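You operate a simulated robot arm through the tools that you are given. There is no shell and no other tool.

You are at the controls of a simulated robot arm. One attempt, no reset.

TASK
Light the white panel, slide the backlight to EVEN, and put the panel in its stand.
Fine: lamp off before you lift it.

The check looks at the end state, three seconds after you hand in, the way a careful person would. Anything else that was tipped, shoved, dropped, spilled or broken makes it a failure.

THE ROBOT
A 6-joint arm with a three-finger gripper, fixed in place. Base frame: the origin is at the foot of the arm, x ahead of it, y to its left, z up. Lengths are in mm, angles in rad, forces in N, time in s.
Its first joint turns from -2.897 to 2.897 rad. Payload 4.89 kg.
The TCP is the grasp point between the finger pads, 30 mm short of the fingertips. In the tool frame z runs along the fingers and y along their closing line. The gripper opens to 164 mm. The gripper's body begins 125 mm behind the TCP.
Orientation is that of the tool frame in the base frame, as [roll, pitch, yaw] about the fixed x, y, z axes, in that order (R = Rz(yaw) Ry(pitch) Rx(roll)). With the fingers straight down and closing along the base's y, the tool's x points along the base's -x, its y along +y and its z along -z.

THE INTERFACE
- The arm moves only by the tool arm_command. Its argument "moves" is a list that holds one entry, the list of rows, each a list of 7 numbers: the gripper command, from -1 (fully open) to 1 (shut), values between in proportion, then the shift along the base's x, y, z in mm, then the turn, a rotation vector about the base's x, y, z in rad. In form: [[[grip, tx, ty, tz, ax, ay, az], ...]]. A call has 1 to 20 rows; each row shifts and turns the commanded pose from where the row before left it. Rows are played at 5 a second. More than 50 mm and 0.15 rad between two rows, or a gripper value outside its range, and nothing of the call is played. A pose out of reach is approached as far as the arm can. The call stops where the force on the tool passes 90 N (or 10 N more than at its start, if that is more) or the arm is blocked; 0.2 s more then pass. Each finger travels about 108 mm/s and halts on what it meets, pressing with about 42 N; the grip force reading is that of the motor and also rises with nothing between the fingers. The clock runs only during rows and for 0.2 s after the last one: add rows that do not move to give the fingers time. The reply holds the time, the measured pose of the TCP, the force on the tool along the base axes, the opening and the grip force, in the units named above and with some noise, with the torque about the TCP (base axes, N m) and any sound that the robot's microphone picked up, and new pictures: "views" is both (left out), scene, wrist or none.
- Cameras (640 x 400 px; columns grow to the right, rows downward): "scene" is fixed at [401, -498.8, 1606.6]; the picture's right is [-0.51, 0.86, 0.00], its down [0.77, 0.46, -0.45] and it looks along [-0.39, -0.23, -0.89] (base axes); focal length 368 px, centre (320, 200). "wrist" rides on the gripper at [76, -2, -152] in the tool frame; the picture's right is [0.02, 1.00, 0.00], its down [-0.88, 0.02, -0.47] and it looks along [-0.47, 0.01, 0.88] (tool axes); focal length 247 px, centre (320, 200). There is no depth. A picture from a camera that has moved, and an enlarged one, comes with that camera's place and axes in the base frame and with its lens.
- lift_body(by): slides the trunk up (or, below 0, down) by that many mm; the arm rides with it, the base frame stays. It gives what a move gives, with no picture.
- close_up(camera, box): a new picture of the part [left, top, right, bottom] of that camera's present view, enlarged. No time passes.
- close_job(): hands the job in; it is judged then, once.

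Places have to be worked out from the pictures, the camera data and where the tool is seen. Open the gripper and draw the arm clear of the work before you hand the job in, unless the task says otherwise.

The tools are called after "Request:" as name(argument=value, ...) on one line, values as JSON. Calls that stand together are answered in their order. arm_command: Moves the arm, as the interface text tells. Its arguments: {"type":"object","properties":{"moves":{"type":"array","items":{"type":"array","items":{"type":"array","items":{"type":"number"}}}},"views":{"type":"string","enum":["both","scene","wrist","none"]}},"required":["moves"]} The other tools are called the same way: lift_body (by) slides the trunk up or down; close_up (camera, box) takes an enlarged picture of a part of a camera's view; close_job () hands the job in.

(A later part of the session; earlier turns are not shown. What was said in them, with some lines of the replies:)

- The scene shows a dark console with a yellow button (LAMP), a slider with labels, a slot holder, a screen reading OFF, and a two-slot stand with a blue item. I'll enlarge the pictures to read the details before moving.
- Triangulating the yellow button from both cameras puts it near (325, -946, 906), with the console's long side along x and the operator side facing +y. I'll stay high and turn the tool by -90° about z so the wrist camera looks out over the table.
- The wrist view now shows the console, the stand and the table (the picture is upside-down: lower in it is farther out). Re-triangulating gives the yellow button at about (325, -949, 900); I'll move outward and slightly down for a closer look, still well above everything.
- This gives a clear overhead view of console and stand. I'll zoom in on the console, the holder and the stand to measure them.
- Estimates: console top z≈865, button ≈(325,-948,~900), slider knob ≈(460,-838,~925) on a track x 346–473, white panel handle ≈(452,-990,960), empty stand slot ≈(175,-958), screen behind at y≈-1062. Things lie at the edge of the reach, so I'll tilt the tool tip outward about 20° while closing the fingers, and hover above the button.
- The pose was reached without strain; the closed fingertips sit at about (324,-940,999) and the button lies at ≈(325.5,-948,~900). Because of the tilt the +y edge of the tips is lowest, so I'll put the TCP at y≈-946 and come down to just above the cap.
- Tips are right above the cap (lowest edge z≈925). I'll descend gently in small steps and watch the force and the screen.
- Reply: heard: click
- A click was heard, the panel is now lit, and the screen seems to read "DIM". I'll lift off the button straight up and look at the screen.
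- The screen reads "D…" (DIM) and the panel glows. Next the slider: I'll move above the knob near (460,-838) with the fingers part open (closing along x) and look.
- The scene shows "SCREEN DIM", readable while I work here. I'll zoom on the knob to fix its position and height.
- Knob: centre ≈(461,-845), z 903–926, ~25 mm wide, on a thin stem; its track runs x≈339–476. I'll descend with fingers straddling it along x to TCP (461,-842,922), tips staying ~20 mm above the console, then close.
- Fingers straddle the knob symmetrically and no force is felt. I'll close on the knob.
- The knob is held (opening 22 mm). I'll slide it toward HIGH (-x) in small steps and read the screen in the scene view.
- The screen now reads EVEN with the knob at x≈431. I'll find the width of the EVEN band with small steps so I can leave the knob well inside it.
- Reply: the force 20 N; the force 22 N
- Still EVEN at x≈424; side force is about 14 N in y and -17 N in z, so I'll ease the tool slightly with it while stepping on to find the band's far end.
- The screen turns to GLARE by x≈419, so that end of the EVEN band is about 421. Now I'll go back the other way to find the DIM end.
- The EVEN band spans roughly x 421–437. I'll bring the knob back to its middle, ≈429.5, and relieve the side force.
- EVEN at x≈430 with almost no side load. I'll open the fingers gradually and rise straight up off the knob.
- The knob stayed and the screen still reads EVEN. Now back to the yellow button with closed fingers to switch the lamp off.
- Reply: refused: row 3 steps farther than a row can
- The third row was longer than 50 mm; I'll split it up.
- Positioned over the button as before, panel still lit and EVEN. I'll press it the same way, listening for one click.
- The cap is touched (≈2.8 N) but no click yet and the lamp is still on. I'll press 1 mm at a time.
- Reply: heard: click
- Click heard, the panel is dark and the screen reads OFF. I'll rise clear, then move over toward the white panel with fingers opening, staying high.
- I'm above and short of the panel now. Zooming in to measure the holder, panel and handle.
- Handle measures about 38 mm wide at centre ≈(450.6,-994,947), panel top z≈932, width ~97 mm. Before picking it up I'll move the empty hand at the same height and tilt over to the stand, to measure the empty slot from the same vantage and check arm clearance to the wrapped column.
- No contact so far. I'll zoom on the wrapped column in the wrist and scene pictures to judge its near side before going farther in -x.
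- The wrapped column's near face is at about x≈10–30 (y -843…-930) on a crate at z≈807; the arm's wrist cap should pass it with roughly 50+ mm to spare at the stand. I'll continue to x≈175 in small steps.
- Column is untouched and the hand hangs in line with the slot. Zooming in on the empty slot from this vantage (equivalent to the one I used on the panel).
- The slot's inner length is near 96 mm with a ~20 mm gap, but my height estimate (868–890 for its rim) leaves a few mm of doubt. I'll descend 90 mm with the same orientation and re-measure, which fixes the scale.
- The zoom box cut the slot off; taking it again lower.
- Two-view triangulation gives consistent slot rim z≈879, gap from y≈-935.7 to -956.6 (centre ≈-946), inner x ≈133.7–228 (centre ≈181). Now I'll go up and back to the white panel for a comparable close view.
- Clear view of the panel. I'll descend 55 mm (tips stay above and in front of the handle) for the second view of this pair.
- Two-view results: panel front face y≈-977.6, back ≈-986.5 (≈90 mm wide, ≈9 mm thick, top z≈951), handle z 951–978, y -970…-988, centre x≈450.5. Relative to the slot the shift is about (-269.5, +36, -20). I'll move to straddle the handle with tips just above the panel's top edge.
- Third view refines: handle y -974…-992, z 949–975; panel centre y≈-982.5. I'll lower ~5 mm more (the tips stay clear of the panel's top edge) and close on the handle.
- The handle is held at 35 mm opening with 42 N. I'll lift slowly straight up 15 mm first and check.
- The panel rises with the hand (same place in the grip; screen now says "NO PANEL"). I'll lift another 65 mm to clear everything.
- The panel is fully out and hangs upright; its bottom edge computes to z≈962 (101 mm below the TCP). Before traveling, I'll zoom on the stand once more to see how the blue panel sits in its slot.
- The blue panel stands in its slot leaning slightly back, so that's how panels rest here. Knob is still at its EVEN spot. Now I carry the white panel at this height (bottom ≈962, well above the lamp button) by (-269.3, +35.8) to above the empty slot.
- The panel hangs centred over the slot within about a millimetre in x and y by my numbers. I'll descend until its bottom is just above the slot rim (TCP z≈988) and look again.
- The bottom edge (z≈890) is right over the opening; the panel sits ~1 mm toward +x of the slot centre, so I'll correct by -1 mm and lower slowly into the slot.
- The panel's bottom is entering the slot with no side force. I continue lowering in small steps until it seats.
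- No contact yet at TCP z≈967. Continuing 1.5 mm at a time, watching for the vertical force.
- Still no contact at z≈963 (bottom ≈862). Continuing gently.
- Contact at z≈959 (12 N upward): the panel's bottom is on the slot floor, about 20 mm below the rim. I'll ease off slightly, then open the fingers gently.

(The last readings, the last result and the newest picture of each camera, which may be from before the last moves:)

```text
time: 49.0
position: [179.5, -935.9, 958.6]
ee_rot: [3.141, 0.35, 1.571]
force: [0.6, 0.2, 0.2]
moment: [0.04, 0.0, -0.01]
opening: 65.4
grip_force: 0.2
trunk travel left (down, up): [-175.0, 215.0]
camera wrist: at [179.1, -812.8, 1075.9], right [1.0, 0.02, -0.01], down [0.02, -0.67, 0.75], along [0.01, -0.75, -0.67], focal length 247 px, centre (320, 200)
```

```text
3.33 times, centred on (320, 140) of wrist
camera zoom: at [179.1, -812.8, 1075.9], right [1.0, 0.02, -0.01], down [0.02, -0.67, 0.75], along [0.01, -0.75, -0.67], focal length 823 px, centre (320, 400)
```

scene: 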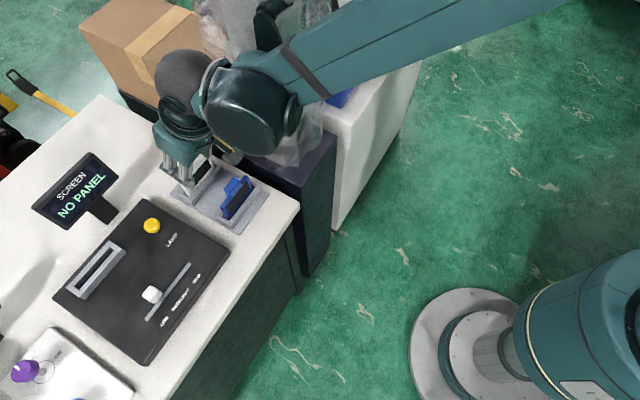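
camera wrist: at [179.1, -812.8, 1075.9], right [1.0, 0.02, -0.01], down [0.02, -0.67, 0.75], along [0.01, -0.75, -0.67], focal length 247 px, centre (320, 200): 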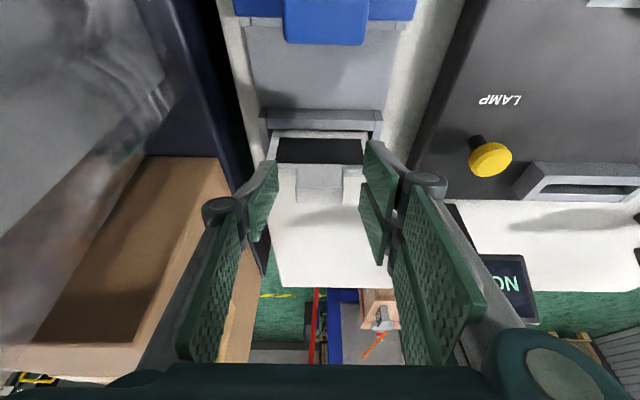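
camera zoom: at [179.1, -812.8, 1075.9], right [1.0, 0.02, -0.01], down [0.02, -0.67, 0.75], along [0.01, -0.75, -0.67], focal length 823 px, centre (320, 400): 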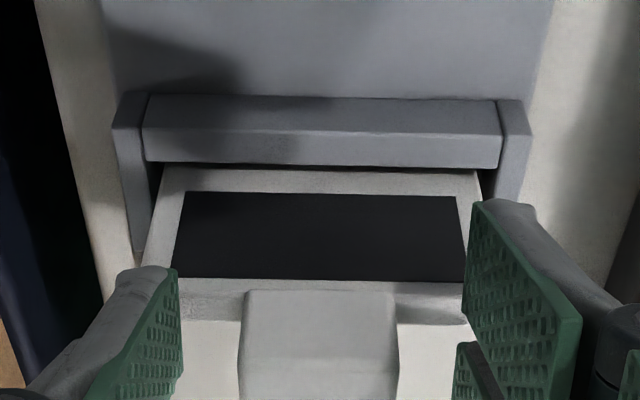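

The panel stands on its own in the slot with the fingers clear on both sides. I'll rise straight up slowly and look at the result.

Request:
arm_command(moves=[[[0.2, 0, 0, 5, 0, 0, 0], [0.2, 0, 0, 10, 0, 0, 0], [0.2, 0, 0, 20, 0, 0, 0], [0.2, 0, 0, 30, 0, 0, 0], [0.2, 0, 0, 40, 0, 0, 0], [0.2, 0, 0, 0, 0, 0, 0]]])

Request:
close_up(camera="wrist", box=[230, 20, 410, 140])

Request:
close_up(camera="scene", box=[130, 140, 280, 250])

```text
time: 50.4
position: [178.1, -937.1, 1065.4]
ee_rot: [-3.141, 0.351, 1.57]
force: [-0.1, 0.5, 0.2]
moment: [-0.04, 0.0, 0.02]
opening: 65.6
grip_force: 0.0
trunk travel left (down, up): [-175.0, 215.0]
camera wrist: at [178.3, -812.8, 1182.0], right [1.0, 0.02, -0.01], down [0.02, -0.67, 0.75], along [0.01, -0.75, -0.67], focal length 247 px, centre (320, 200)
```

scene: 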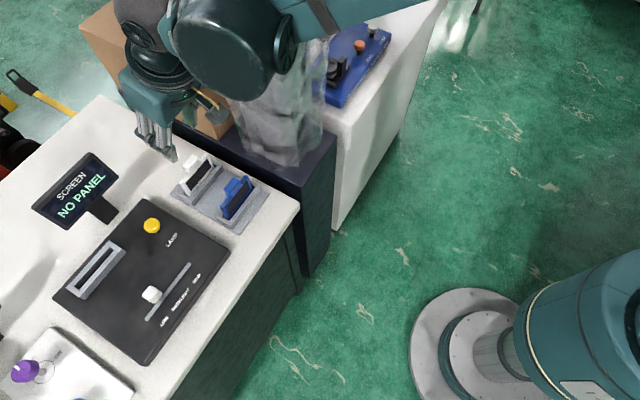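
wrist: 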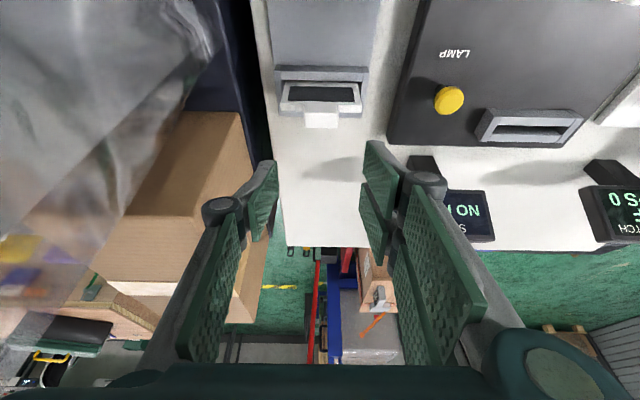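

```text
3.33 times, centred on (320, 80) of wrist
camera zoom: at [178.3, -812.8, 1182.0], right [1.0, 0.02, -0.01], down [0.02, -0.67, 0.75], along [0.01, -0.75, -0.67], focal length 823 px, centre (320, 600)
```

zoom: 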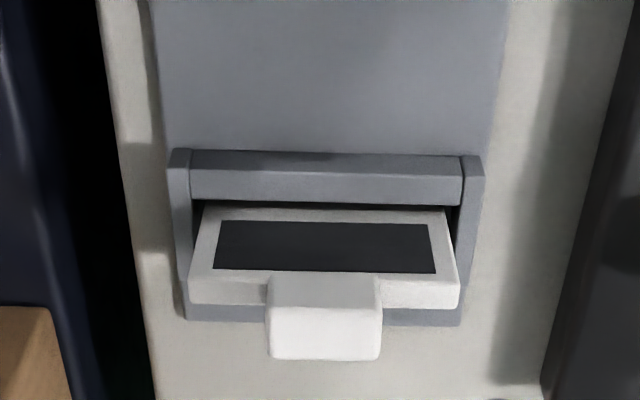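

```text
3.64 times, centred on (205, 195) of scene
camera zoom: at [401.0, -498.8, 1606.6], right [-0.51, 0.86, 0.0], down [0.77, 0.46, -0.45], along [-0.39, -0.23, -0.89], focal length 1339 px, centre (738, 218)
```

zoom: 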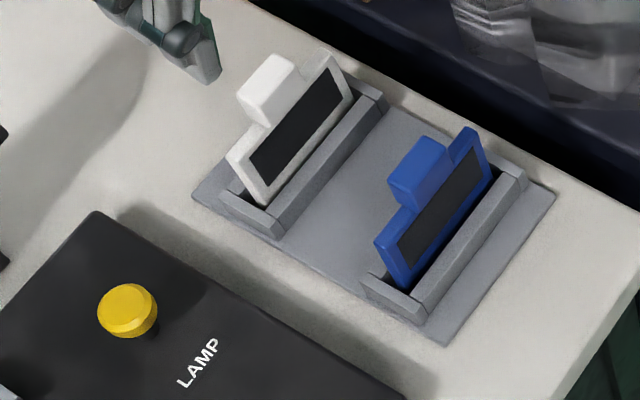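

The white panel sits in the stand just like the blue one, blue panel and everything else unmoved, lamp off, knob still at EVEN. I'll draw the arm back and up, clear of the work, opening the gripper on the way.

Request:
arm_command(moves=[[[0.2, 8, 20, 25, 0, 0, 0], [0.2, 10, 35, 25, 0, 0, 0], [0.2, 10, 35, 25, 0, 0, 0], [0.2, 10, 40, 20, 0, 0, 0], [0.2, 10, 40, 20, 0.05, 0, 0], [0, 10, 40, 20, 0.1, 0, 0], [-0.5, 10, 40, 15, 0.1, 0, 0], [-1, 5, 40, 10, 0.1, 0, 0], [-1, 0, 40, 0, 0, 0, 0], [-1, 0, 0, 0, 0, 0, 0], [-1, 0, 0, 0, 0, 0, 0]]])

Request:
close_up(camera="scene", box=[20, 130, 300, 370])

```text
time: 52.8
position: [252.2, -606.7, 1224.8]
ee_rot: [3.141, 0.0, 1.571]
force: [-0.3, 1.2, 0.9]
moment: [-0.16, 0.0, 0.04]
opening: 163.7
grip_force: 0.0
trunk travel left (down, up): [-175.0, 215.0]
camera wrist: at [251.3, -530.1, 1376.9], right [1.0, 0.02, 0.0], down [0.02, -0.88, 0.47], along [0.01, -0.47, -0.88], focal length 247 px, centre (320, 200)
```

scene: 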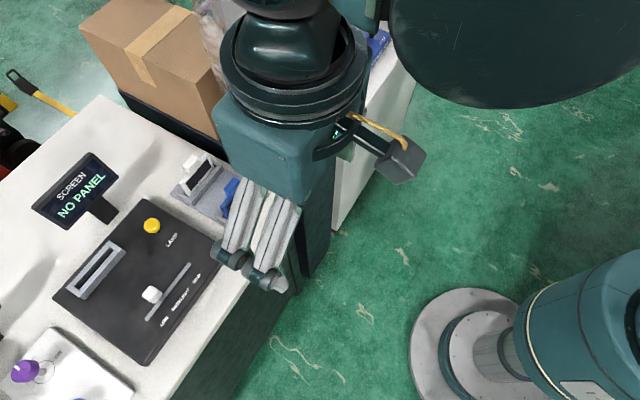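
wrist: 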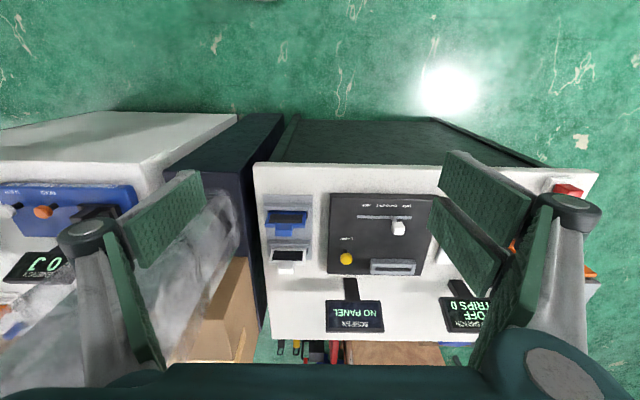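

```text
1.67 times, centred on (160, 250) of scene
camera zoom: at [401.0, -498.8, 1606.6], right [-0.51, 0.86, 0.0], down [0.77, 0.46, -0.45], along [-0.39, -0.23, -0.89], focal length 614 px, centre (587, 117)
```

zoom: 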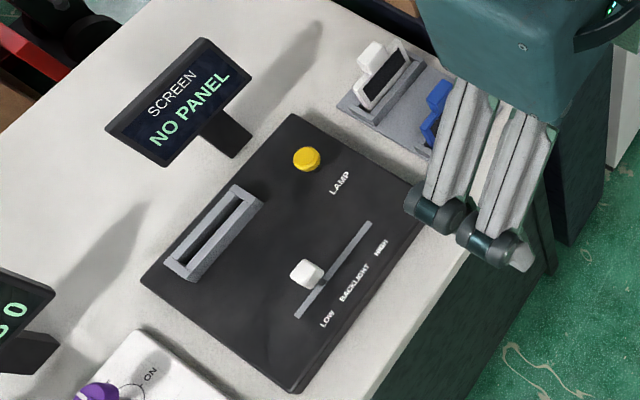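

The white panel stands in its stand beside the blue one, the lamp is off, the slider is at the EVEN spot, nothing else has moved, and the open gripper is clear of the work. Handing in.

Request:
close_job()

```text
The job is handed in.
```

The job is done and handed in. I haven't seen the check's verdict.

- **Lamp:** I pressed the yellow button and the panel lit. After setting the backlight I pressed it again, and the panel was dark and the screen read OFF before I lifted it.
- **Backlight:** The screen reads EVEN with the knob between about x = 421 and 437 mm. I left the knob near the middle, at about 430, and it read EVEN there after I let go.
- **Panel:** It stands on the floor of the stand's empty slot, next to the blue panel. The screen now reads NO PANEL.
- **Everything else:** The last pictures show nothing else moved or tipped. The gripper is open and drawn back from the table.
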